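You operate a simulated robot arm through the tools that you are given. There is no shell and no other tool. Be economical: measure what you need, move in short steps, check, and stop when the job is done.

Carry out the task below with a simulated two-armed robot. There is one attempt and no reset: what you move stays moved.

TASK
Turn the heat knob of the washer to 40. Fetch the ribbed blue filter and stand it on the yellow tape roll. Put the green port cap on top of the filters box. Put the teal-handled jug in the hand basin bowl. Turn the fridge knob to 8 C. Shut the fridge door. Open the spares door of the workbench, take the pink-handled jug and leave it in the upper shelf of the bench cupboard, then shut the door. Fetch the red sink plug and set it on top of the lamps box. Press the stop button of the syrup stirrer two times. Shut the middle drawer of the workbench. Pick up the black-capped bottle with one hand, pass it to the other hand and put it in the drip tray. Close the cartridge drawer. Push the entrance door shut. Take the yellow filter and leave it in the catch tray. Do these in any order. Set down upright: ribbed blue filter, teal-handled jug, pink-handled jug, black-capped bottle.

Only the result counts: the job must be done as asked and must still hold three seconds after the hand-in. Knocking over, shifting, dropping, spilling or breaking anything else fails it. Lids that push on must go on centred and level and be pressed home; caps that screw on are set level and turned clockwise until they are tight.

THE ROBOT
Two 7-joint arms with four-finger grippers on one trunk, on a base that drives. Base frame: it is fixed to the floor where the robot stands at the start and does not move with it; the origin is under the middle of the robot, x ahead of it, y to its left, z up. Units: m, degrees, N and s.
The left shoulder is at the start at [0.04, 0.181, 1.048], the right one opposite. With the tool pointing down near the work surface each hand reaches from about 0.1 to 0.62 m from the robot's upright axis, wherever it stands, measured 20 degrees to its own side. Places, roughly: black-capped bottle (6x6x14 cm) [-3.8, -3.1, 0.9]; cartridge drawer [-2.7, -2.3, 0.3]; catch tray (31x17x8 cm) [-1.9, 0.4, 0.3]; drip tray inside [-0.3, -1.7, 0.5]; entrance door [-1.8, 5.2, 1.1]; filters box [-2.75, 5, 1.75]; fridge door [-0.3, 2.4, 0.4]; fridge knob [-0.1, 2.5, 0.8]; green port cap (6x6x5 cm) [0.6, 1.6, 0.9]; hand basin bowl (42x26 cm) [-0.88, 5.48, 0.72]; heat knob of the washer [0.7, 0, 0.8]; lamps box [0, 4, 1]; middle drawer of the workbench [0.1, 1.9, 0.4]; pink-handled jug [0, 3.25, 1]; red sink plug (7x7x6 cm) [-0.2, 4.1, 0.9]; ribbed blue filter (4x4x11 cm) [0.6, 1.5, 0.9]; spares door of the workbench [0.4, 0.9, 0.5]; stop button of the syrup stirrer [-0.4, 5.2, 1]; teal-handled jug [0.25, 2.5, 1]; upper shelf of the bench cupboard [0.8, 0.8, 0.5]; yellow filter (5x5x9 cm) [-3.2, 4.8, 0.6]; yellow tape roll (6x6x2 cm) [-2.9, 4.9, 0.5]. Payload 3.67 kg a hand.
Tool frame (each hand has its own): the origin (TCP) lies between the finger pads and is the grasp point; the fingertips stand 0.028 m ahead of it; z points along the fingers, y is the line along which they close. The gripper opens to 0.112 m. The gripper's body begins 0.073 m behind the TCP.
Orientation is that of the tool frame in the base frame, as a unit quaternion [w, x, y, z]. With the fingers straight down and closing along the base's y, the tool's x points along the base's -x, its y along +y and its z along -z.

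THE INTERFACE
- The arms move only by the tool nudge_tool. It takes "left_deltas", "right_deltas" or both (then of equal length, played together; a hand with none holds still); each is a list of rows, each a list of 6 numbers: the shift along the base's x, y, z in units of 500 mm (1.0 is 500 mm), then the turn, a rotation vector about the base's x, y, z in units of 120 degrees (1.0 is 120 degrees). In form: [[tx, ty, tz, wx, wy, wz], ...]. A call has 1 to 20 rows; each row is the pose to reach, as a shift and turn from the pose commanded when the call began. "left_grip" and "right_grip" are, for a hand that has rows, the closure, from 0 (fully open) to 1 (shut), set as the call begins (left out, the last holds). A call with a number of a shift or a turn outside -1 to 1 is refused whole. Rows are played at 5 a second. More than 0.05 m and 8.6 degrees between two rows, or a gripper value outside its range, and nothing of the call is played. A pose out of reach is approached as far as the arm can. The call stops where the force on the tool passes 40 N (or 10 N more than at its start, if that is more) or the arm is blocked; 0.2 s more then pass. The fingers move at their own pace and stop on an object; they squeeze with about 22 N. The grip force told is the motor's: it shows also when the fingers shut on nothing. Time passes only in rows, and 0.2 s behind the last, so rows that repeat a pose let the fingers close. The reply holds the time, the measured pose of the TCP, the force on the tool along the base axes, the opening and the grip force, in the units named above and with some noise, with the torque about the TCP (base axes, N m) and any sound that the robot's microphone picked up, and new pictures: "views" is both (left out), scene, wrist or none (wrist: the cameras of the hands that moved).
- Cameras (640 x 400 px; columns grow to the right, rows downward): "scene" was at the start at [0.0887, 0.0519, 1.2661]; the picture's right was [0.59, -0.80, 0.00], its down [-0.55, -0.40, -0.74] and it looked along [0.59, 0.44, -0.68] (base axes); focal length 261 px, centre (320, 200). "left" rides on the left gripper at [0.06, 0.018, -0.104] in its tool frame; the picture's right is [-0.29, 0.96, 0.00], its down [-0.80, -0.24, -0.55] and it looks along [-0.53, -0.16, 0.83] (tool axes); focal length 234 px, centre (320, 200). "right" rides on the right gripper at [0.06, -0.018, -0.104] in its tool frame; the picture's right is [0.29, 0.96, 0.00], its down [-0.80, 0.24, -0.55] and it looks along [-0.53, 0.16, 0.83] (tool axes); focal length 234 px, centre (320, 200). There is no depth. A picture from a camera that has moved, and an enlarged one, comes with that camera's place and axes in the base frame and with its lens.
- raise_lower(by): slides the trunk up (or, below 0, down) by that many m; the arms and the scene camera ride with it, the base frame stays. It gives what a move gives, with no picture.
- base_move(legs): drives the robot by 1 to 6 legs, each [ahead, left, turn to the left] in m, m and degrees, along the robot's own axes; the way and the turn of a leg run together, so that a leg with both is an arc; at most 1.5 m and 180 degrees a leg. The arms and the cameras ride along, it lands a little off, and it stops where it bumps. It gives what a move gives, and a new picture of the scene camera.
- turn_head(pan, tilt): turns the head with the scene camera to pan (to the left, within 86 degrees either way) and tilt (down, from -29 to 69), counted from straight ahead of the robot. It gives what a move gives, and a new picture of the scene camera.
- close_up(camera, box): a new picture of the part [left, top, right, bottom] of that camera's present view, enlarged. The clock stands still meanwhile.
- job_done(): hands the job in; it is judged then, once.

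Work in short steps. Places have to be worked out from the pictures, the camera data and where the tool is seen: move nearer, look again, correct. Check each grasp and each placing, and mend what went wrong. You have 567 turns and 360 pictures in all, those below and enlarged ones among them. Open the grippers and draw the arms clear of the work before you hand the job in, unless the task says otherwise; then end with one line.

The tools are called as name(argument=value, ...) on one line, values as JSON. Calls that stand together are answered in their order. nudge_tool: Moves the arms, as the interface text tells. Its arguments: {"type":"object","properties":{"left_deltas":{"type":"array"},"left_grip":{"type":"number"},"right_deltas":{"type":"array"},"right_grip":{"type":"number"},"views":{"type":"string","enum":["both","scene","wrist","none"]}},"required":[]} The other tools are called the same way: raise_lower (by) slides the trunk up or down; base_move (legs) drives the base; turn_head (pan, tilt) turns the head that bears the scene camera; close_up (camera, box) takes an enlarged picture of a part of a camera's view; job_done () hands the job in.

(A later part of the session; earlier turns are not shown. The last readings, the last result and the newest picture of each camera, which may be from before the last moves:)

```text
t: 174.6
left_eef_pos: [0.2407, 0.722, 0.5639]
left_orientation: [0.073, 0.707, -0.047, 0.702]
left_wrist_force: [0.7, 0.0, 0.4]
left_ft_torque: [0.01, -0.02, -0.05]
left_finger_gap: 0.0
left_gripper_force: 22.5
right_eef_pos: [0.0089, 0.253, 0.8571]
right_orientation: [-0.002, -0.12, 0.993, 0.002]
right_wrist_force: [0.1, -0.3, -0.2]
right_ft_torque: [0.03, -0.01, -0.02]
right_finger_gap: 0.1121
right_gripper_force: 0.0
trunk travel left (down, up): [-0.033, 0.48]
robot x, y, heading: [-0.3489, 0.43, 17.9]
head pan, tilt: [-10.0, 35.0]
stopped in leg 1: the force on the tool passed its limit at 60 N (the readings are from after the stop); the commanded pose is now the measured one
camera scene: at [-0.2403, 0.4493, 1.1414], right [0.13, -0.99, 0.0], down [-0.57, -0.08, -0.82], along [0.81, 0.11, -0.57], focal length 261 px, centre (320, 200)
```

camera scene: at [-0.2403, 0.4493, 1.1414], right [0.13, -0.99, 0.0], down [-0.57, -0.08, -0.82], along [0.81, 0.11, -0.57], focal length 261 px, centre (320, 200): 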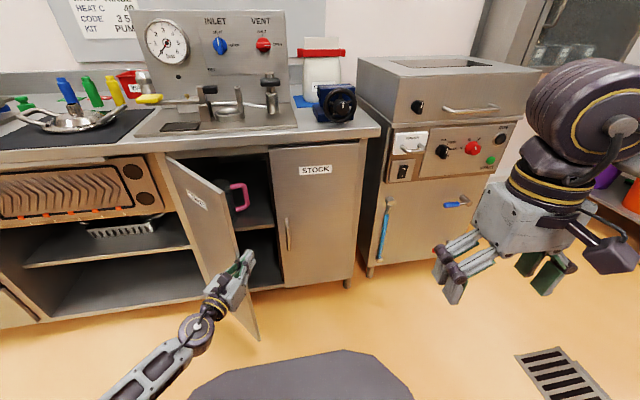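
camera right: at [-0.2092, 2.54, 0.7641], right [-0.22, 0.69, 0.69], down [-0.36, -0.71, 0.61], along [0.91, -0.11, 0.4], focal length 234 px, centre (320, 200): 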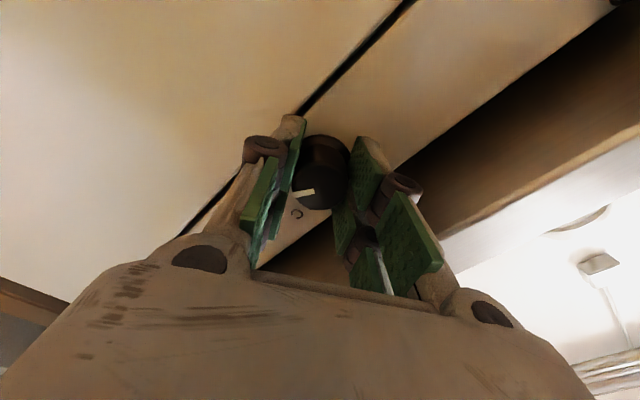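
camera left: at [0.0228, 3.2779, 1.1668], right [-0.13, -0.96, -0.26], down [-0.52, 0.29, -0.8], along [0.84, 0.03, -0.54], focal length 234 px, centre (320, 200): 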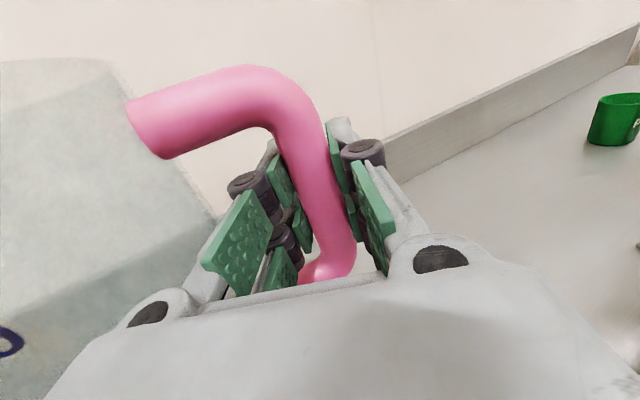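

Push diagonally right-forward.

base_move(legs=[[-0.03, 0.0, 0], [0.05, -0.12, 0]])

```text
t: 176.3
left_eef_pos: [0.2958, 0.6112, 0.5644]
left_orientation: [0.071, 0.707, -0.047, 0.702]
left_wrist_force: [0.2, -0.7, -0.5]
left_ft_torque: [-0.01, -0.01, 0.02]
left_finger_gap: 0.0002
left_gripper_force: 21.7
right_eef_pos: [0.0653, 0.1409, 0.8557]
right_orientation: [-0.002, -0.119, 0.993, 0.003]
right_wrist_force: [-0.1, -1.5, 0.3]
right_ft_torque: [0.05, -0.03, -0.01]
right_finger_gap: 0.1118
right_gripper_force: 0.0
trunk travel left (down, up): [-0.033, 0.48]
robot x, y, heading: [-0.293, 0.3224, 17.7]
head pan, tilt: [-10.0, 35.0]
camera scene: at [-0.1843, 0.3388, 1.1414], right [0.13, -0.99, 0.0], down [-0.57, -0.07, -0.82], along [0.81, 0.11, -0.57], focal length 261 px, centre (320, 200)
```

scene: 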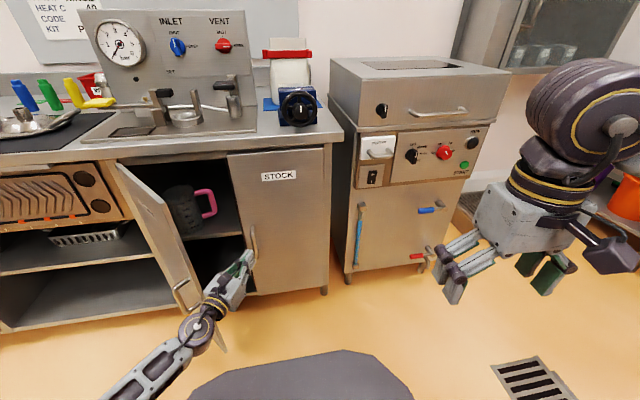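

The fist slipped past the edge; door ~50° open. Back, go left, and push forward on its face again.

base_move(legs=[[-0.13, 0, 0], [0, 0.1, 0], [0.1, 0, 0]])

```text
t: 179.2
left_eef_pos: [0.2415, 0.6989, 0.5624]
left_orientation: [0.073, 0.707, -0.048, 0.702]
left_wrist_force: [0.8, -0.3, 0.1]
left_ft_torque: [-0.03, -0.02, 0.02]
left_finger_gap: 0.0
left_gripper_force: 22.0
right_eef_pos: [0.0087, 0.229, 0.856]
right_orientation: [-0.002, -0.117, 0.993, 0.003]
right_wrist_force: [0.5, 0.9, -0.2]
right_ft_torque: [-0.04, 0.03, 0.0]
right_finger_gap: 0.112
right_gripper_force: 0.1
trunk travel left (down, up): [-0.033, 0.48]
robot x, y, heading: [-0.35, 0.4095, 17.2]
head pan, tilt: [-10.0, 35.0]
camera scene: at [-0.2396, 0.4285, 1.1413], right [0.13, -0.99, 0.0], down [-0.57, -0.07, -0.82], along [0.81, 0.1, -0.57], focal length 261 px, centre (320, 200)
```

scene: 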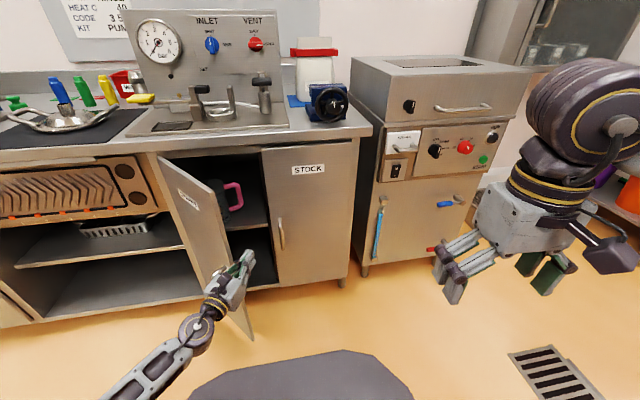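

Continue: slightly left and forward in small legs.

base_move(legs=[[0, 0.03, 0], [0.08, 0, 0]])

```text
t: 180.5
left_eef_pos: [0.2479, 0.7169, 0.5606]
left_orientation: [0.084, 0.709, -0.055, 0.698]
left_wrist_force: [-0.2, -1.4, -1.2]
left_ft_torque: [-0.04, -0.03, -0.03]
left_finger_gap: 0.0001
left_gripper_force: 22.5
right_eef_pos: [0.0173, 0.262, 0.8562]
right_orientation: [-0.002, -0.116, 0.993, 0.002]
right_wrist_force: [0.6, -0.2, 0.7]
right_ft_torque: [0.03, 0.01, -0.01]
right_finger_gap: 0.1118
right_gripper_force: 0.0
trunk travel left (down, up): [-0.033, 0.48]
robot x, y, heading: [-0.3345, 0.4409, 17.1]
head pan, tilt: [-10.0, 35.0]
stopped in leg 2: the force on the tool passed its limit at 56 N (the readings are from after the stop); the commanded pose is now the measured one
camera scene: at [-0.2304, 0.4608, 1.1415], right [0.13, -0.99, 0.0], down [-0.57, -0.07, -0.82], along [0.81, 0.1, -0.57], focal length 261 px, centre (320, 200)
```

scene: 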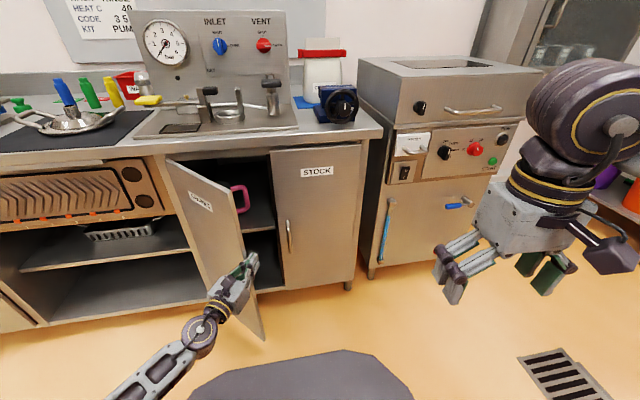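

Zoom to see what the fist is pressing on.

close_up(camera="scene", box=[160, 150, 320, 350])

close_up(camera="left", box=[0, 0, 640, 400])

```text
2.00 times, centred on (240, 250) of scene
camera zoom: at [-0.2304, 0.4608, 1.1415], right [0.13, -0.99, 0.0], down [-0.57, -0.07, -0.82], along [0.81, 0.1, -0.57], focal length 522 px, centre (480, 100)
```

zoom: 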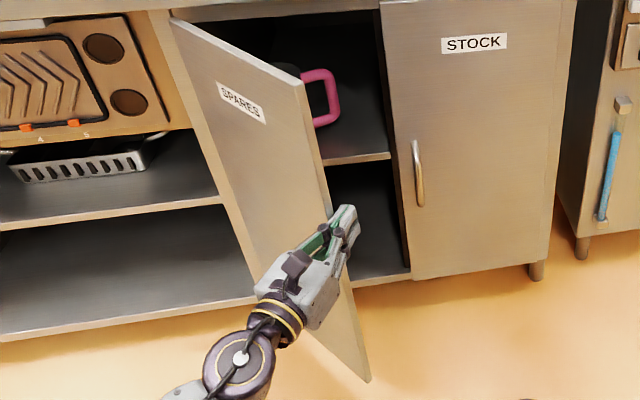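

```text
1.00 times, centred on (320, 200) of left (not enlarged: the box is as wide or as high as the picture)
camera zoom: at [0.1438, 0.7227, 0.623], right [-0.19, -0.95, -0.25], down [-0.51, 0.31, -0.8], along [0.84, -0.03, -0.55], focal length 234 px, centre (320, 200)
```

zoom: 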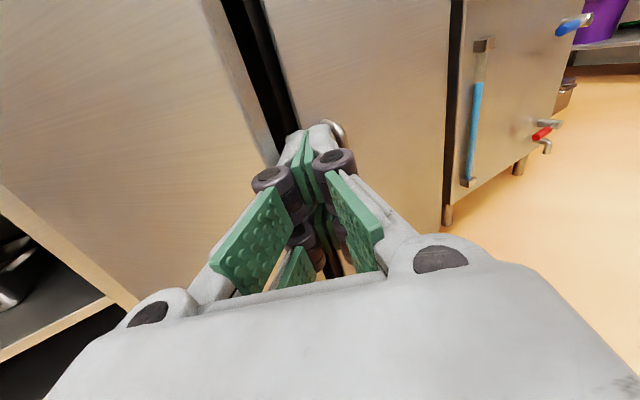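

The gripper straddles the edge near the handle. Back off, raise 6 cm, go left 11 cm and push on the face.

base_move(legs=[[-0.15, 0, 1], [0, 0.1, 0]])

raise_lower(by=0.07)

base_move(legs=[[0.15, 0, 0]])

```text
t: 182.7
left_eef_pos: [0.0681, 0.7804, 0.5601]
left_orientation: [0.079, 0.709, -0.049, 0.699]
left_wrist_force: [0.9, 0.4, 0.3]
left_ft_torque: [-0.01, 0.01, -0.04]
left_finger_gap: 0.0
left_gripper_force: 22.3
right_eef_pos: [-0.1537, 0.3211, 0.8562]
right_orientation: [-0.001, -0.127, 0.992, 0.002]
right_wrist_force: [0.2, 0.6, 0.0]
right_ft_torque: [-0.04, -0.06, 0.0]
right_finger_gap: 0.1121
right_gripper_force: 0.0
trunk travel left (down, up): [-0.033, 0.48]
robot x, y, heading: [-0.5127, 0.4898, 18.4]
head pan, tilt: [-10.0, 35.0]
camera scene: at [-0.4046, 0.5148, 1.1415], right [0.15, -0.99, 0.0], down [-0.57, -0.08, -0.82], along [0.81, 0.12, -0.57], focal length 261 px, centre (320, 200)
```

scene: 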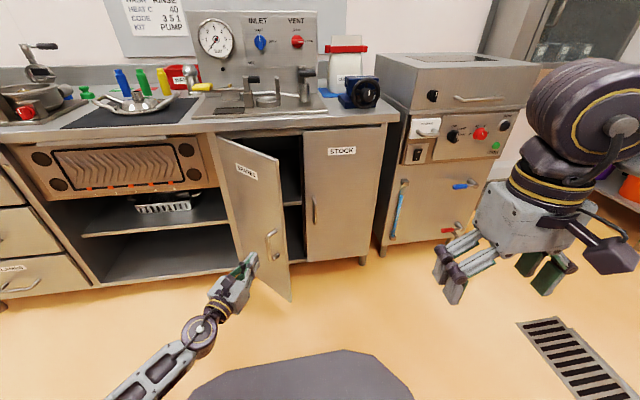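

```text
t: 183.7
left_eef_pos: [0.0683, 0.7796, 0.6306]
left_orientation: [0.077, 0.709, -0.048, 0.699]
left_wrist_force: [-0.7, -0.1, 0.1]
left_ft_torque: [-0.01, -0.03, -0.03]
left_finger_gap: 0.0003
left_gripper_force: 22.4
right_eef_pos: [-0.1527, 0.3196, 0.9258]
right_orientation: [-0.001, -0.126, 0.992, 0.002]
right_wrist_force: [-0.3, -0.3, -0.2]
right_ft_torque: [-0.01, -0.02, 0.01]
right_finger_gap: 0.1119
right_gripper_force: 0.0
trunk travel left (down, up): [-0.103, 0.41]
robot x, y, heading: [-0.5098, 0.4923, 18.4]
head pan, tilt: [-10.0, 35.0]
```

```text
t: 185.1
left_eef_pos: [0.2091, 0.827, 0.6301]
left_orientation: [0.078, 0.709, -0.049, 0.699]
left_wrist_force: [-1.5, 1.2, -0.8]
left_ft_torque: [-0.01, -0.03, 0.0]
left_finger_gap: 0.0
left_gripper_force: 21.9
right_eef_pos: [-0.01, 0.3676, 0.9252]
right_orientation: [-0.003, -0.126, 0.992, 0.002]
right_wrist_force: [0.7, 0.3, -0.7]
right_ft_torque: [0.0, 0.04, 0.0]
right_finger_gap: 0.112
right_gripper_force: 0.1
trunk travel left (down, up): [-0.103, 0.41]
robot x, y, heading: [-0.3693, 0.5385, 18.5]
head pan, tilt: [-10.0, 35.0]
camera scene: at [-0.2617, 0.5607, 1.2114], right [0.15, -0.99, 0.0], down [-0.57, -0.08, -0.82], along [0.81, 0.12, -0.57], focal length 261 px, centre (320, 200)
```

scene: 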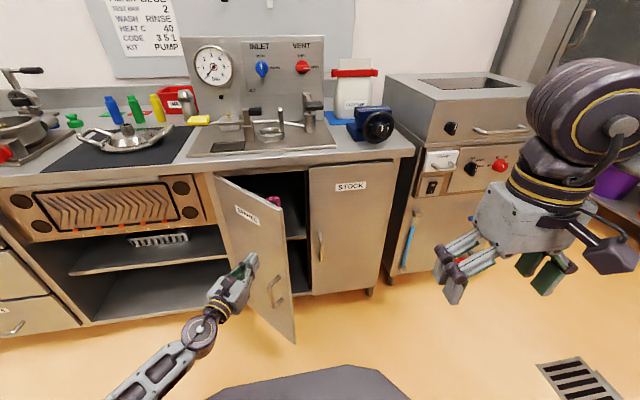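

Good contact above the handle. Continue forward and a bit right.

base_move(legs=[[0.1, -0.05, 0]])

```text
t: 186.3
left_eef_pos: [0.3216, 0.8094, 0.6295]
left_orientation: [0.078, 0.71, -0.048, 0.698]
left_wrist_force: [0.5, -0.5, -0.7]
left_ft_torque: [-0.01, 0.0, -0.02]
left_finger_gap: 0.0
left_gripper_force: 22.3
right_eef_pos: [0.1005, 0.3489, 0.9254]
right_orientation: [-0.003, -0.125, 0.992, 0.003]
right_wrist_force: [0.6, -0.9, 0.3]
right_ft_torque: [0.03, 0.06, -0.01]
right_finger_gap: 0.1118
right_gripper_force: 0.1
trunk travel left (down, up): [-0.103, 0.41]
robot x, y, heading: [-0.2588, 0.5197, 18.4]
head pan, tilt: [-10.0, 35.0]
camera scene: at [-0.1504, 0.5437, 1.2114], right [0.14, -0.99, 0.0], down [-0.57, -0.08, -0.82], along [0.81, 0.12, -0.58], focal length 261 px, centre (320, 200)
```

scene: 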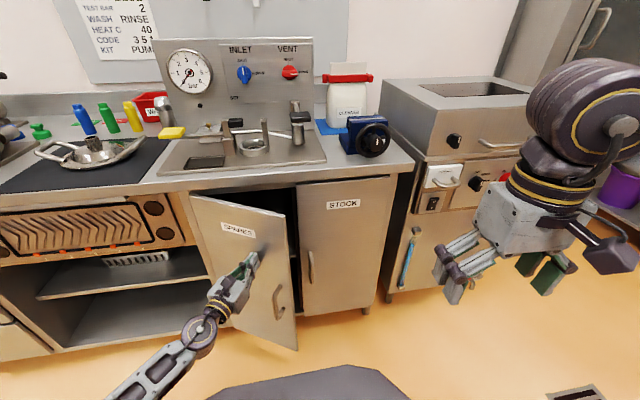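

Door ~25° open; keep going.

base_move(legs=[[0.1, -0.03, 0]])

base_move(legs=[[0.05, 0, 0]])

```text
t: 187.6
left_eef_pos: [0.4205, 0.8115, 0.6304]
left_orientation: [0.079, 0.709, -0.049, 0.699]
left_wrist_force: [-0.7, 0.2, -0.5]
left_ft_torque: [0.02, 0.0, -0.01]
left_finger_gap: 0.0002
left_gripper_force: 21.8
right_eef_pos: [0.2009, 0.3511, 0.9255]
right_orientation: [-0.002, -0.125, 0.992, 0.003]
right_wrist_force: [-0.7, -1.4, 0.7]
right_ft_torque: [0.02, -0.01, 0.03]
right_finger_gap: 0.1119
right_gripper_force: 0.0
trunk travel left (down, up): [-0.103, 0.41]
robot x, y, heading: [-0.1583, 0.5256, 18.2]
head pan, tilt: [-10.0, 35.0]
stopped in leg 1: the force on the tool passed its limit at 72 N (the readings are from after the stop); the commanded pose is now the measured one
camera scene: at [-0.0514, 0.5456, 1.2116], right [0.14, -0.99, 0.0], down [-0.57, -0.08, -0.82], along [0.81, 0.12, -0.57], focal length 261 px, centre (320, 200)
```

scene: 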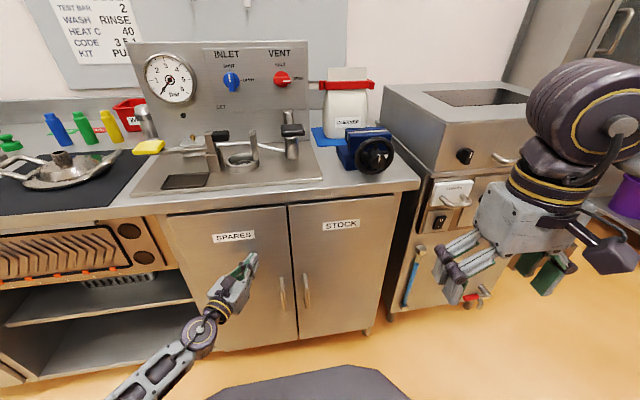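

```text
t: 188.3
left_eef_pos: [0.4216, 0.8118, 0.6313]
left_orientation: [0.078, 0.708, -0.05, 0.7]
left_wrist_force: [-22.8, -2.4, 10.3]
left_ft_torque: [0.12, -0.85, 0.06]
left_finger_gap: 0.0001
left_gripper_force: 22.2
right_eef_pos: [0.2057, 0.3552, 0.9257]
right_orientation: [-0.001, -0.127, 0.992, 0.002]
right_wrist_force: [1.2, 0.3, 0.5]
right_ft_torque: [-0.03, 0.02, -0.01]
right_finger_gap: 0.1121
right_gripper_force: 0.0
trunk travel left (down, up): [-0.103, 0.41]
robot x, y, heading: [-0.154, 0.5292, 18.4]
head pan, tilt: [-10.0, 35.0]
stopped in leg 1: the force on the tool passed its limit at 85 N (the readings are from after the stop); the commanded pose is now the measured one
camera scene: at [-0.0475, 0.5483, 1.2118], right [0.15, -0.99, 0.0], down [-0.57, -0.08, -0.82], along [0.81, 0.12, -0.57], focal length 261 px, centre (320, 200)
```

scene: 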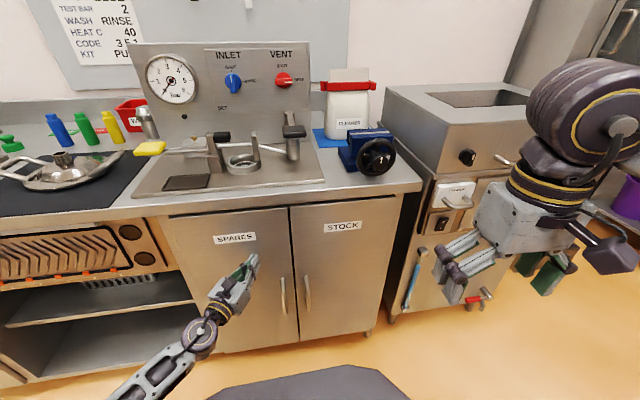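

Spares door is shut flush. Back off, slide left to view the blue filter and green cap.

base_move(legs=[[-0.3, 0, 0], [0, 0.62, 0]])

turn_head(pan=0, tilt=30)

```text
t: 193.6
left_eef_pos: [-0.057, 1.3037, 0.6286]
left_orientation: [0.077, 0.71, -0.049, 0.699]
left_wrist_force: [-0.4, 0.3, 0.3]
left_ft_torque: [-0.02, -0.02, -0.02]
left_finger_gap: 0.0002
left_gripper_force: 21.8
right_eef_pos: [-0.2732, 0.846, 0.9254]
right_orientation: [-0.002, -0.128, 0.992, 0.002]
right_wrist_force: [-0.5, 0.5, 0.0]
right_ft_torque: [-0.02, -0.02, 0.01]
right_finger_gap: 0.1118
right_gripper_force: 0.0
trunk travel left (down, up): [-0.103, 0.41]
robot x, y, heading: [-0.6336, 1.0128, 18.6]
head pan, tilt: [-10.0, 35.0]
camera scene: at [-0.5249, 1.0388, 1.2116], right [0.15, -0.99, 0.0], down [-0.57, -0.09, -0.82], along [0.81, 0.12, -0.57], focal length 261 px, centre (320, 200)
```

scene: 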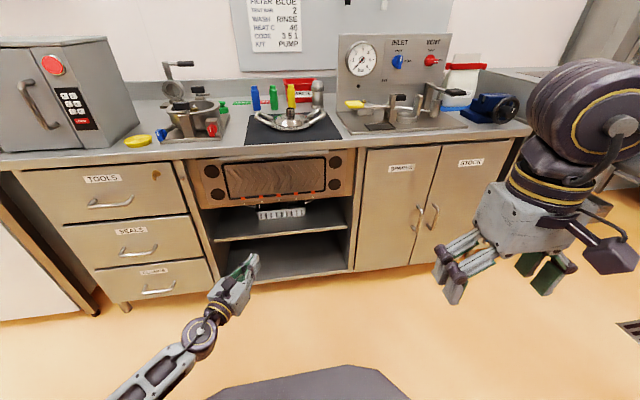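

```text
t: 194.3
left_eef_pos: [-0.0559, 1.3033, 0.6282]
left_orientation: [0.077, 0.71, -0.048, 0.699]
left_wrist_force: [0.4, -0.5, -0.3]
left_ft_torque: [0.01, -0.02, -0.02]
left_finger_gap: 0.0001
left_gripper_force: 21.8
right_eef_pos: [-0.2722, 0.8456, 0.926]
right_orientation: [-0.002, -0.128, 0.992, 0.003]
right_wrist_force: [0.5, 0.3, 0.0]
right_ft_torque: [0.0, 0.07, 0.05]
right_finger_gap: 0.1117
right_gripper_force: 0.0
trunk travel left (down, up): [-0.103, 0.41]
robot x, y, heading: [-0.6304, 1.0169, 18.8]
head pan, tilt: [0.0, 30.0]
camera scene: at [-0.526, 1.0538, 1.2194], right [0.32, -0.95, 0.0], down [-0.47, -0.16, -0.87], along [0.82, 0.28, -0.5], focal length 261 px, centre (320, 200)
```

scene: 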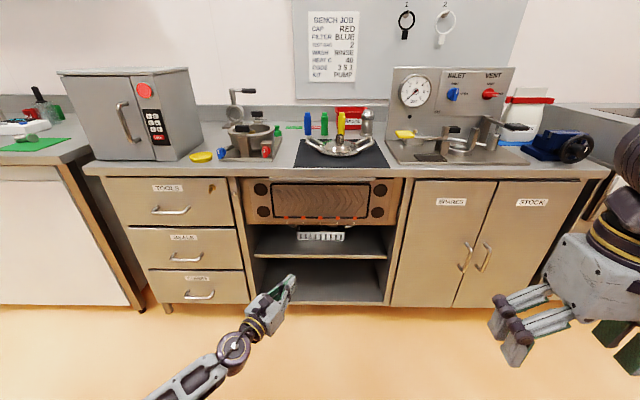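

close_up(camera="scene", box=[190, 80, 410, 190])

```text
2.91 times, centred on (300, 135) of scene
camera zoom: at [-0.526, 1.0538, 1.2194], right [0.32, -0.95, 0.0], down [-0.47, -0.16, -0.87], along [0.82, 0.28, -0.5], focal length 760 px, centre (378, 389)
```

zoom: 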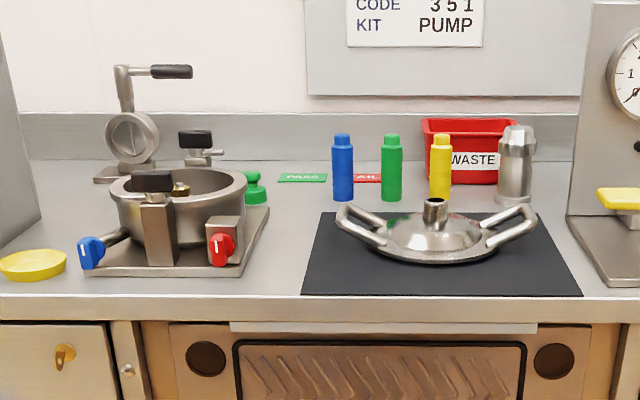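

Blue filter stands behind the pan, cap behind the pot rig. I'll take the filter with the left hand horizontally: raise trunk and hand, yaw slightly, open.

raise_lower(by=0.15)

nudge_tool(left_deltas=[[0, 0, 0.08, 0, 0, 0.02], [0, 0, 0.16, 0, 0, 0.04], [0, 0, 0.24, 0, 0, 0.06], [0, 0, 0.32, 0, 0, 0.08], [0, 0, 0.4, 0, 0, 0.1], [0, 0, 0.48, 0, 0, 0.117], [0, 0, 0.54, 0, 0, 0.117]], left_grip=0.2, views="none")

base_move(legs=[[0.4, 0, 0]])

close_up(camera="left", box=[0, 0, 640, 400])

```text
t: 196.1
left_eef_pos: [-0.0575, 1.3024, 0.7794]
left_orientation: [0.078, 0.71, -0.049, 0.698]
left_wrist_force: [-0.5, -0.4, 0.1]
left_ft_torque: [-0.02, -0.04, 0.02]
left_finger_gap: 0.0
left_gripper_force: 22.2
right_eef_pos: [-0.2734, 0.8466, 1.076]
right_orientation: [-0.002, -0.128, 0.992, 0.003]
right_wrist_force: [0.2, 0.6, -0.7]
right_ft_torque: [-0.01, 0.0, 0.01]
right_finger_gap: 0.1123
right_gripper_force: 0.0
trunk travel left (down, up): [-0.253, 0.26]
robot x, y, heading: [-0.6314, 1.0154, 18.7]
head pan, tilt: [0.0, 30.0]
```

```text
t: 197.7
left_eef_pos: [-0.0564, 1.3019, 1.0505]
left_orientation: [-0.008, 0.711, 0.038, 0.703]
left_wrist_force: [0.5, 0.3, 0.0]
left_ft_torque: [-0.03, 0.01, -0.01]
left_finger_gap: 0.0894
left_gripper_force: 0.0
right_eef_pos: [-0.2717, 0.8455, 1.0767]
right_orientation: [-0.002, -0.128, 0.992, 0.003]
right_wrist_force: [0.8, -0.7, -0.6]
right_ft_torque: [0.01, -0.02, -0.04]
right_finger_gap: 0.1121
right_gripper_force: 0.1
trunk travel left (down, up): [-0.253, 0.26]
robot x, y, heading: [-0.6328, 1.0142, 18.7]
head pan, tilt: [0.0, 30.0]
```

```text
t: 200.2
left_eef_pos: [0.3265, 1.4338, 1.0496]
left_orientation: [-0.009, 0.711, 0.04, 0.702]
left_wrist_force: [0.3, 1.2, -0.3]
left_ft_torque: [0.01, -0.01, -0.01]
left_finger_gap: 0.0899
left_gripper_force: 0.1
right_eef_pos: [0.1121, 0.9754, 1.0753]
right_orientation: [-0.002, -0.13, 0.991, 0.002]
right_wrist_force: [0.8, -0.2, 0.5]
right_ft_torque: [-0.08, 0.02, -0.01]
right_finger_gap: 0.112
right_gripper_force: 0.1
trunk travel left (down, up): [-0.253, 0.26]
robot x, y, heading: [-0.2518, 1.1471, 18.5]
head pan, tilt: [0.0, 30.0]
camera scene: at [-0.142, 1.1837, 1.3701], right [0.32, -0.95, 0.0], down [-0.47, -0.16, -0.87], along [0.82, 0.28, -0.5], focal length 261 px, centre (320, 200)
```

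scene: 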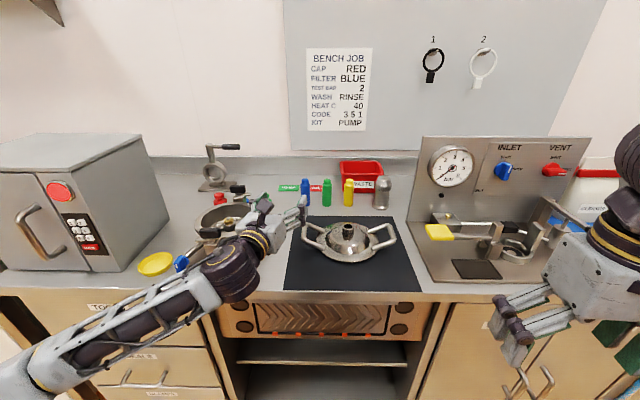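

```text
1.00 times, centred on (320, 200) of left (not enlarged: the box is as wide or as high as the picture)
camera zoom: at [0.2251, 1.4119, 1.113], right [0.06, -0.97, -0.25], down [-0.58, 0.17, -0.8], along [0.81, 0.19, -0.55], focal length 234 px, centre (320, 200)
```

zoom: 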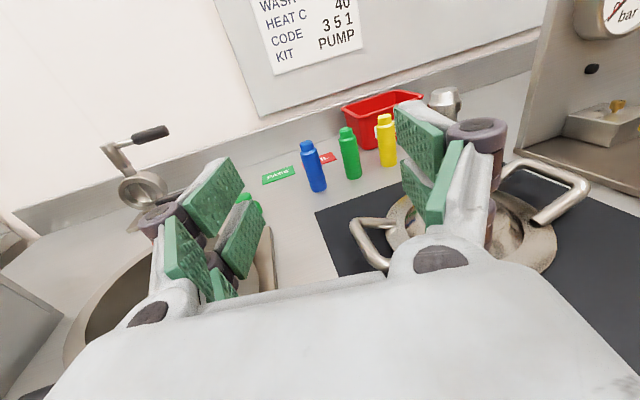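

Filter located at (0.611, 1.498), z 0.875–0.985. Drive 12 cm closer, then shift the hand into line.

base_move(legs=[[0.12, 0.012, 0]])

close_up(camera="left", box=[0, 0, 640, 400])

```text
t: 201.5
left_eef_pos: [0.4362, 1.483, 1.05]
left_orientation: [-0.01, 0.71, 0.039, 0.703]
left_wrist_force: [0.6, 0.1, -0.5]
left_ft_torque: [-0.01, 0.02, -0.03]
left_finger_gap: 0.0897
left_gripper_force: 0.0
right_eef_pos: [0.2216, 1.025, 1.0766]
right_orientation: [-0.002, -0.128, 0.992, 0.002]
right_wrist_force: [0.4, 0.4, 0.8]
right_ft_torque: [-0.03, 0.04, -0.01]
right_finger_gap: 0.112
right_gripper_force: 0.1
trunk travel left (down, up): [-0.253, 0.26]
robot x, y, heading: [-0.1367, 1.1962, 18.6]
head pan, tilt: [0.0, 30.0]
camera scene: at [-0.0324, 1.2332, 1.3701], right [0.32, -0.95, 0.0], down [-0.47, -0.16, -0.87], along [0.82, 0.28, -0.5], focal length 261 px, centre (320, 200)
```

scene: 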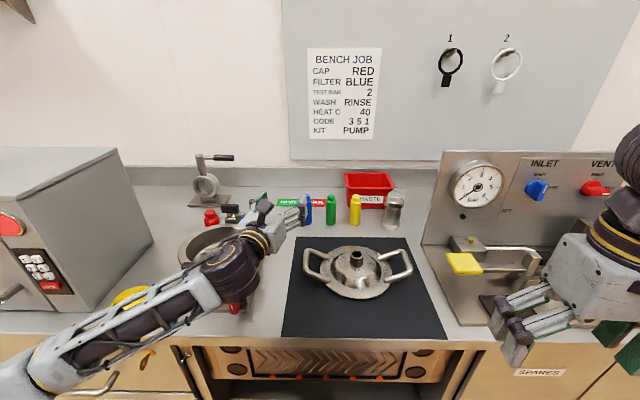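

```text
1.00 times, centred on (320, 200) of left (not enlarged: the box is as wide or as high as the picture)
camera zoom: at [0.3351, 1.4607, 1.113], right [0.06, -0.97, -0.25], down [-0.58, 0.17, -0.8], along [0.81, 0.19, -0.55], focal length 234 px, centre (320, 200)
```

zoom: 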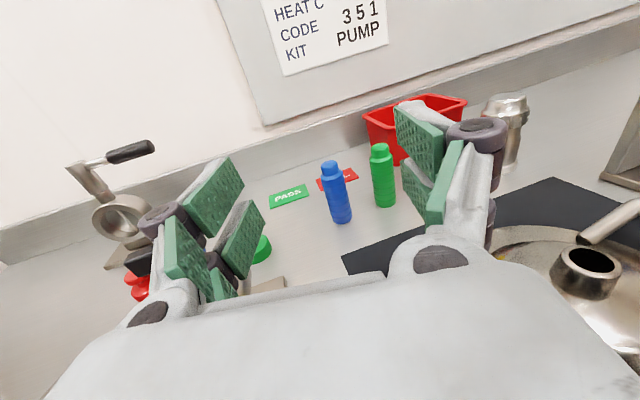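

Filter confirmed at (0.615, 1.50); the green bottle is only 7 cm right, so narrow the fingers to 5 cm. Descend and advance.

nudge_tool(left_deltas=[[0, 0.006, -0.07, 0, 0, 0], [0, 0.012, -0.14, 0, 0, 0], [0, 0.012, -0.2, 0, 0, 0], [0.08, 0.018, -0.2, 0, 0, 0], [0.16, 0.024, -0.2, 0, 0, 0]], left_grip=0.54, views="wrist")

```text
t: 202.7
left_eef_pos: [0.5023, 1.488, 0.9656]
left_orientation: [-0.006, 0.702, 0.036, 0.711]
left_wrist_force: [-15.6, -9.5, 17.6]
left_ft_torque: [-0.18, 1.61, 0.7]
left_finger_gap: 0.0514
left_gripper_force: 0.0
right_eef_pos: [0.2077, 1.0219, 1.0807]
right_orientation: [0.004, -0.131, 0.991, 0.004]
right_wrist_force: [-0.2, 0.3, 0.8]
right_ft_torque: [-0.05, -0.07, -0.03]
right_finger_gap: 0.1119
right_gripper_force: 0.1
trunk travel left (down, up): [-0.253, 0.26]
robot x, y, heading: [-0.1439, 1.1941, 19.0]
head pan, tilt: [0.0, 30.0]
camera left: at [0.3997, 1.4674, 1.0279], right [0.06, -0.97, -0.25], down [-0.56, 0.17, -0.81], along [0.83, 0.19, -0.53], focal length 234 px, centre (320, 200)
```

left: 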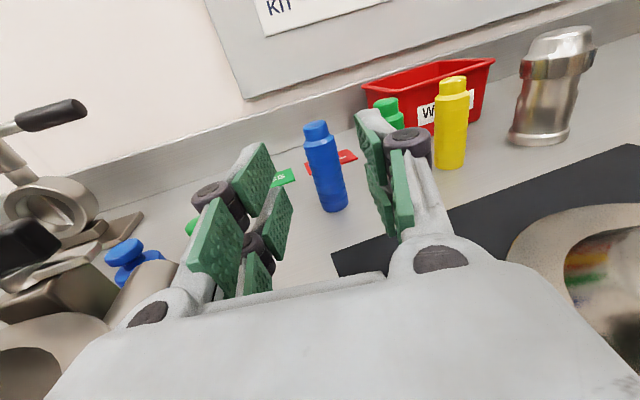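

Contact below the wrist (the pot rig). Lift right away and inspect.

nudge_tool(left_deltas=[[0, -0.0, 0.06, 0, 0, 0], [0, -0.0, 0.13, 0, 0, 0]], views="scene")

```text
t: 203.3
left_eef_pos: [0.5158, 1.4941, 1.0167]
left_orientation: [-0.009, 0.71, 0.039, 0.703]
left_wrist_force: [-0.3, -0.3, 0.1]
left_ft_torque: [0.0, 0.02, 0.02]
left_finger_gap: 0.0513
left_gripper_force: 0.1
right_eef_pos: [0.2177, 1.0232, 1.0782]
right_orientation: [0.0, -0.128, 0.992, 0.002]
right_wrist_force: [-1.5, 0.0, 0.3]
right_ft_torque: [0.02, -0.09, -0.05]
right_finger_gap: 0.1116
right_gripper_force: 0.1
trunk travel left (down, up): [-0.253, 0.26]
robot x, y, heading: [-0.1369, 1.1971, 18.8]
head pan, tilt: [0.0, 30.0]
camera scene: at [-0.0367, 1.2315, 1.3705], right [0.32, -0.95, 0.0], down [-0.47, -0.16, -0.87], along [0.82, 0.28, -0.5], focal length 261 px, centre (320, 200)
```

scene: 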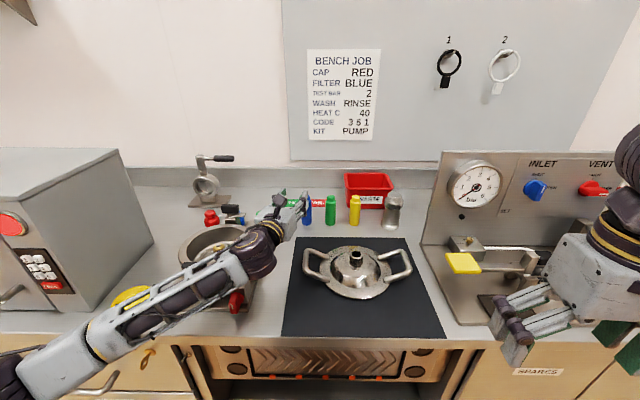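

Rig is unmoved. Pitch the hand down 22° (raises the wrist), then approach.

nudge_tool(left_deltas=[[0, 0, 0.02, 0, 0.06, 0], [0, 0, 0.02, 0, 0.12, 0], [0, 0, 0.02, 0, 0.18, 0], [0.04, 0.005, -0.01, 0, 0.18, 0]], views="wrist")

```text
t: 204.3
left_eef_pos: [0.5371, 1.497, 1.0093]
left_orientation: [-0.016, 0.83, 0.036, 0.557]
left_wrist_force: [0.0, -0.4, 0.1]
left_ft_torque: [-0.03, -0.02, -0.02]
left_finger_gap: 0.0519
left_gripper_force: 0.0
right_eef_pos: [0.2201, 1.0253, 1.0762]
right_orientation: [-0.002, -0.128, 0.992, 0.003]
right_wrist_force: [-0.8, 0.5, 0.5]
right_ft_torque: [0.0, 0.01, 0.0]
right_finger_gap: 0.1121
right_gripper_force: 0.0
trunk travel left (down, up): [-0.253, 0.26]
robot x, y, heading: [-0.141, 1.1931, 18.4]
head pan, tilt: [0.0, 30.0]
camera left: at [0.4651, 1.4748, 1.1073], right [-0.03, -0.97, -0.25], down [-0.83, 0.17, -0.53], along [0.56, 0.19, -0.81], focal length 234 px, centre (320, 200)
```

left: 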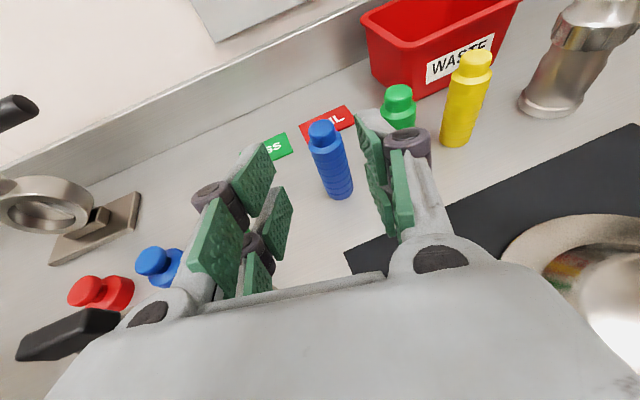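

Filter at (0.622, 1.50). Move to a point behind it along the tool axis, then in.

nudge_tool(left_deltas=[[0.04, 0, -0.07, 0, 0, 0], [0.1, 0.003, -0.095, 0, 0, 0], [0.155, 0.006, -0.118, 0, 0, 0]], views="wrist")

```text
t: 205.1
left_eef_pos: [0.6043, 1.5026, 0.9675]
left_orientation: [-0.017, 0.824, 0.038, 0.565]
left_wrist_force: [0.9, -0.7, 0.5]
left_ft_torque: [0.01, 0.0, -0.02]
left_finger_gap: 0.0514
left_gripper_force: 0.1
right_eef_pos: [0.2108, 1.0244, 1.0809]
right_orientation: [0.003, -0.13, 0.991, 0.003]
right_wrist_force: [0.8, 0.5, -0.1]
right_ft_torque: [-0.04, 0.01, 0.0]
right_finger_gap: 0.112
right_gripper_force: 0.0
trunk travel left (down, up): [-0.253, 0.26]
robot x, y, heading: [-0.1406, 1.1952, 19.0]
head pan, tilt: [0.0, 30.0]
camera left: at [0.5305, 1.4806, 1.062], right [-0.02, -0.97, -0.26], down [-0.82, 0.17, -0.55], along [0.57, 0.2, -0.8], focal length 234 px, centre (320, 200)
```

left: 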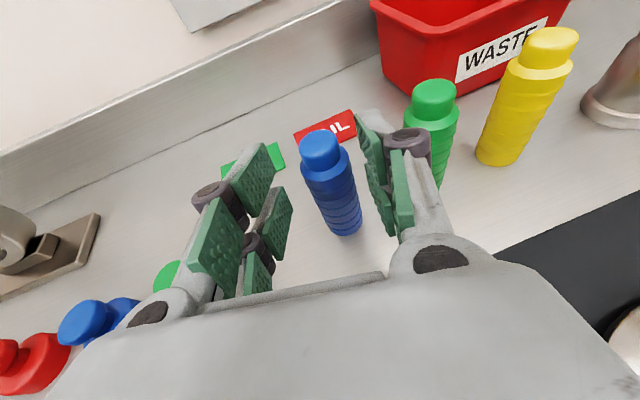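

Filter is between the fingers. Lower slightly and close.

nudge_tool(left_deltas=[[0.02, 0, -0.01, 0, 0, 0], [0.02, 0, -0.015, 0, 0, 0]], views="none")

nudge_tool(left_deltas=[[0, 0, 0, 0, 0, 0], [0, 0, 0, 0, 0, 0]], left_grip=1, views="wrist")

```text
t: 205.9
left_eef_pos: [0.6209, 1.5051, 0.9694]
left_orientation: [-0.021, 0.82, 0.04, 0.57]
left_wrist_force: [0.5, 0.4, 0.0]
left_ft_torque: [-0.06, -0.02, -0.02]
left_finger_gap: 0.0515
left_gripper_force: 0.1
right_eef_pos: [0.2161, 1.0232, 1.0772]
right_orientation: [0.0, -0.131, 0.991, 0.004]
right_wrist_force: [0.2, 0.2, 0.3]
right_ft_torque: [0.0, 0.02, 0.0]
right_finger_gap: 0.1119
right_gripper_force: 0.0
trunk travel left (down, up): [-0.253, 0.26]
robot x, y, heading: [-0.1428, 1.1993, 19.1]
head pan, tilt: [0.0, 30.0]
stopped in row 2 (left hand): the arm was blocked; the commanded pose is now the measured one
```

```text
t: 206.5
left_eef_pos: [0.6195, 1.5037, 0.9692]
left_orientation: [-0.018, 0.82, 0.038, 0.57]
left_wrist_force: [-1.1, -1.3, 5.9]
left_ft_torque: [-0.02, -0.07, -0.02]
left_finger_gap: 0.03
left_gripper_force: 22.0
right_eef_pos: [0.2144, 1.0239, 1.0788]
right_orientation: [0.001, -0.13, 0.992, 0.004]
right_wrist_force: [0.2, 0.1, -0.1]
right_ft_torque: [-0.02, -0.01, 0.01]
right_finger_gap: 0.1121
right_gripper_force: 0.0
trunk travel left (down, up): [-0.253, 0.26]
robot x, y, heading: [-0.1398, 1.1963, 18.5]
head pan, tilt: [0.0, 30.0]
camera left: at [0.5461, 1.4814, 1.0638], right [-0.02, -0.97, -0.26], down [-0.81, 0.16, -0.56], along [0.58, 0.2, -0.79], focal length 234 px, centre (320, 200)
```

left: 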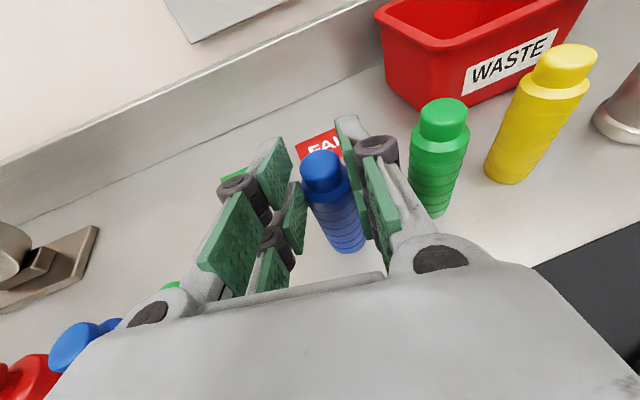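

Gripped (30 mm at its neck). Lift straight up.

nudge_tool(left_deltas=[[0, 0, 0.05, 0, 0, 0], [0, 0, 0.12, 0, 0, 0], [0, 0, 0.2, 0, 0, 0]])

```text
t: 207.3
left_eef_pos: [0.6256, 1.5074, 1.0535]
left_orientation: [-0.018, 0.826, 0.039, 0.562]
left_wrist_force: [0.6, 0.3, 0.4]
left_ft_torque: [-0.01, -0.04, 0.01]
left_finger_gap: 0.0287
left_gripper_force: 22.2
right_eef_pos: [0.2202, 1.0251, 1.0776]
right_orientation: [-0.002, -0.13, 0.992, 0.002]
right_wrist_force: [-0.1, 0.6, 0.1]
right_ft_torque: [-0.03, 0.01, -0.02]
right_finger_gap: 0.1119
right_gripper_force: 0.1
trunk travel left (down, up): [-0.253, 0.26]
robot x, y, heading: [-0.1439, 1.1971, 18.8]
head pan, tilt: [0.0, 30.0]
camera scene: at [-0.0333, 1.2331, 1.3701], right [0.32, -0.95, 0.0], down [-0.47, -0.16, -0.87], along [0.82, 0.28, -0.5], focal length 261 px, centre (320, 200)
camera left: at [0.5529, 1.4837, 1.1496], right [-0.03, -0.97, -0.25], down [-0.82, 0.16, -0.54], along [0.56, 0.2, -0.8], focal length 234 px, centre (320, 200)
```

scene: 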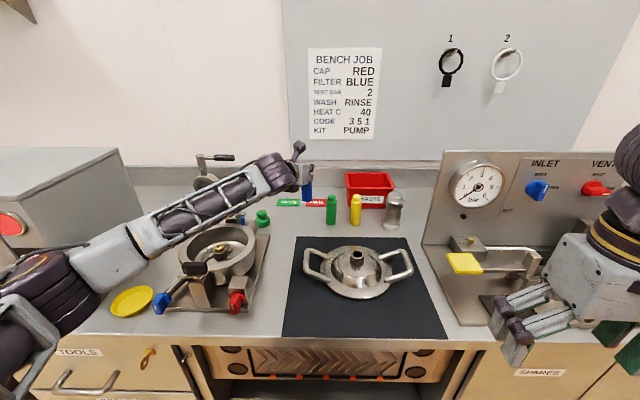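
left: 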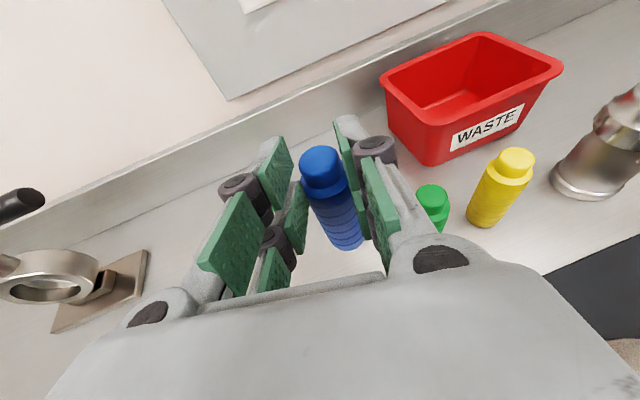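

Filter held. Lift more and back out; then I'll prepare the right hand (roll its camera to the top side too).

nudge_tool(left_deltas=[[0, 0, 0.07, 0, 0, 0], [0, 0, 0.14, 0, 0, 0]], views="none")

base_move(legs=[[-0.35, 0, 0]])

nudge_tool(right_deltas=[[0, 0, 0, 0, 0, -0.071], [0, 0, 0, 0, 0, -0.142], [0, 0, 0, 0, 0, -0.213], [0, 0, 0, 0, 0, -0.284], [0, 0, 0, 0, 0, -0.355], [0, 0, 0, 0, 0, -0.426], [0, 0, 0, 0, 0, -0.497], [0, 0, 0, 0, 0, -0.568], [0, 0, 0, 0, 0, -0.639], [0, 0, 0, 0, 0, -0.71], [0, 0, 0, 0, 0, -0.78], [0, 0, 0, 0, 0, -0.85], [0, 0, 0, 0, 0, -0.92], [0, 0, 0, 0, 0, -0.99]], views="scene")

```text
t: 207.9
left_eef_pos: [0.6263, 1.5057, 1.1255]
left_orientation: [-0.017, 0.825, 0.039, 0.563]
left_wrist_force: [0.8, 0.4, -2.0]
left_ft_torque: [-0.01, 0.04, 0.0]
left_finger_gap: 0.0287
left_gripper_force: 21.4
right_eef_pos: [0.2209, 1.025, 1.0765]
right_orientation: [-0.002, -0.129, 0.992, 0.002]
right_wrist_force: [-0.2, -0.5, -0.2]
right_ft_torque: [0.02, -0.02, -0.03]
right_finger_gap: 0.1123
right_gripper_force: 0.0
trunk travel left (down, up): [-0.253, 0.26]
robot x, y, heading: [-0.1394, 1.195, 18.7]
head pan, tilt: [0.0, 30.0]
```

```text
t: 210.2
left_eef_pos: [0.2933, 1.3981, 1.125]
left_orientation: [-0.019, 0.826, 0.041, 0.562]
left_wrist_force: [-0.1, 0.0, 0.1]
left_ft_torque: [0.0, 0.0, -0.01]
left_finger_gap: 0.0283
left_gripper_force: 22.4
right_eef_pos: [-0.1093, 0.914, 1.0769]
right_orientation: [-0.002, -0.132, 0.991, 0.003]
right_wrist_force: [-0.7, 0.1, 0.6]
right_ft_torque: [-0.02, -0.01, 0.04]
right_finger_gap: 0.1121
right_gripper_force: 0.0
trunk travel left (down, up): [-0.253, 0.26]
robot x, y, heading: [-0.4709, 1.0822, 19.1]
head pan, tilt: [0.0, 30.0]
camera scene: at [-0.3644, 1.1209, 1.3702], right [0.33, -0.95, 0.0], down [-0.47, -0.16, -0.87], along [0.82, 0.28, -0.5], focal length 261 px, centre (320, 200)
```

scene: 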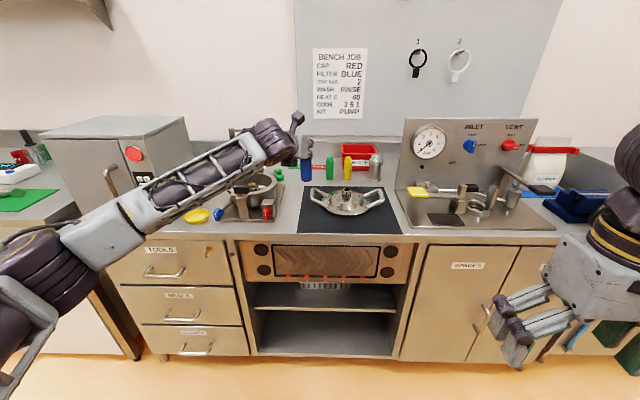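

```text
t: 213.2
left_eef_pos: [0.294, 1.3984, 1.1256]
left_orientation: [-0.019, 0.826, 0.041, 0.563]
left_wrist_force: [-0.2, 0.5, -1.3]
left_ft_torque: [-0.01, 0.02, -0.02]
left_finger_gap: 0.0281
left_gripper_force: 22.5
right_eef_pos: [-0.1073, 0.9155, 1.0776]
right_orientation: [0.0, 0.787, 0.618, 0.002]
right_wrist_force: [0.2, -0.4, 0.3]
right_ft_torque: [-0.01, -0.03, 0.0]
right_finger_gap: 0.1122
right_gripper_force: 0.0
trunk travel left (down, up): [-0.253, 0.26]
robot x, y, heading: [-0.4684, 1.0804, 18.7]
head pan, tilt: [0.0, 30.0]
camera scene: at [-0.3638, 1.1211, 1.3702], right [0.33, -0.95, 0.0], down [-0.47, -0.16, -0.87], along [0.82, 0.28, -0.5], focal length 261 px, centre (320, 200)
```

scene: 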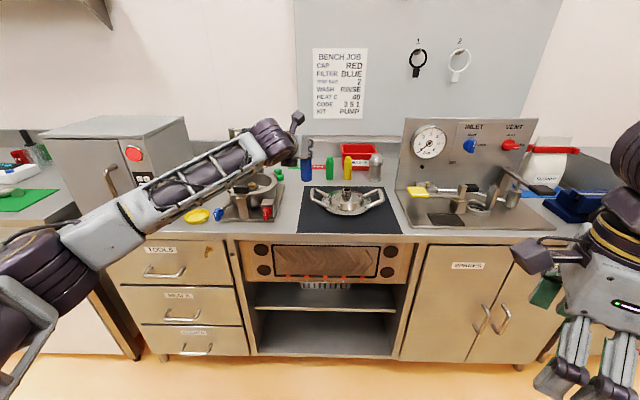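

Continue the roll to yaw 34°, then pitch up 40° in the next call.

nudge_tool(right_deltas=[[0, 0, 0, 0, 0, -0.0705], [0, 0, 0, 0, 0, -0.141], [0, 0, 0, 0, 0, -0.211], [0, 0, 0, 0, 0, -0.282], [0, 0, 0, 0, 0, -0.352]], views="none")

nudge_tool(right_deltas=[[0.04, 0.02, 0, 0.037, -0.055, 0], [0.08, 0.04, 0, 0.074, -0.11, 0], [0.12, 0.06, 0.02, 0.112, -0.166, 0], [0.16, 0.08, 0.04, 0.149, -0.221, 0], [0.2, 0.1, 0.05, 0.186, -0.276, 0]])

```text
t: 214.4
left_eef_pos: [0.2933, 1.3993, 1.1252]
left_orientation: [-0.019, 0.825, 0.041, 0.563]
left_wrist_force: [0.2, 0.2, -0.5]
left_ft_torque: [-0.01, 0.03, -0.01]
left_finger_gap: 0.0278
left_gripper_force: 21.2
right_eef_pos: [-0.1075, 0.9154, 1.0771]
right_orientation: [0.002, 0.956, 0.293, 0.0]
right_wrist_force: [-0.4, 0.1, 0.1]
right_ft_torque: [-0.01, 0.0, 0.04]
right_finger_gap: 0.1119
right_gripper_force: 0.1
trunk travel left (down, up): [-0.253, 0.26]
robot x, y, heading: [-0.4693, 1.0796, 19.0]
head pan, tilt: [0.0, 30.0]
```

```text
t: 215.6
left_eef_pos: [0.2943, 1.3987, 1.1252]
left_orientation: [-0.019, 0.826, 0.041, 0.562]
left_wrist_force: [0.3, 0.7, -0.1]
left_ft_torque: [0.02, 0.0, 0.0]
left_finger_gap: 0.0277
left_gripper_force: 22.1
right_eef_pos: [0.0202, 0.9695, 1.1197]
right_orientation: [-0.098, 0.898, 0.275, 0.329]
right_wrist_force: [0.5, 0.6, -0.4]
right_ft_torque: [-0.01, 0.01, -0.01]
right_finger_gap: 0.1118
right_gripper_force: 0.1
right hand out of reach, approached as far as the arm can: row 1, 2, 3, 4, 5
trunk travel left (down, up): [-0.253, 0.26]
robot x, y, heading: [-0.4693, 1.0867, 19.3]
head pan, tilt: [0.0, 30.0]
camera scene: at [-0.3638, 1.121, 1.3702], right [0.33, -0.95, 0.0], down [-0.47, -0.16, -0.87], along [0.82, 0.28, -0.5], focal length 261 px, centre (320, 200)
camera right: at [-0.007, 0.9719, 1.2383], right [0.72, -0.67, 0.19], down [-0.67, -0.74, -0.09], along [0.2, -0.06, -0.98], focal length 234 px, centre (320, 200)
```

scene: 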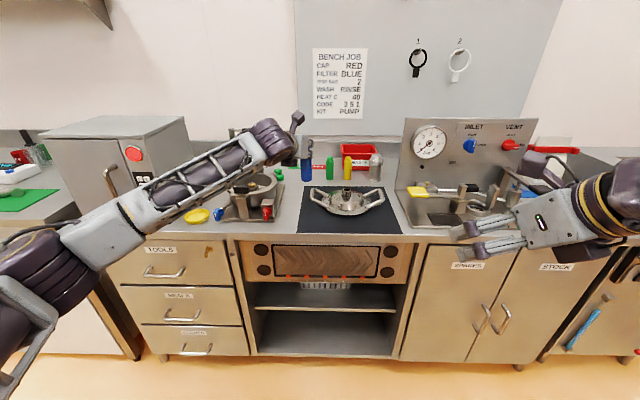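
right: 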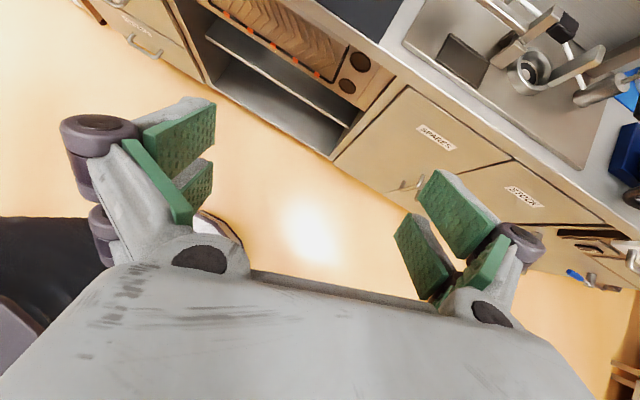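

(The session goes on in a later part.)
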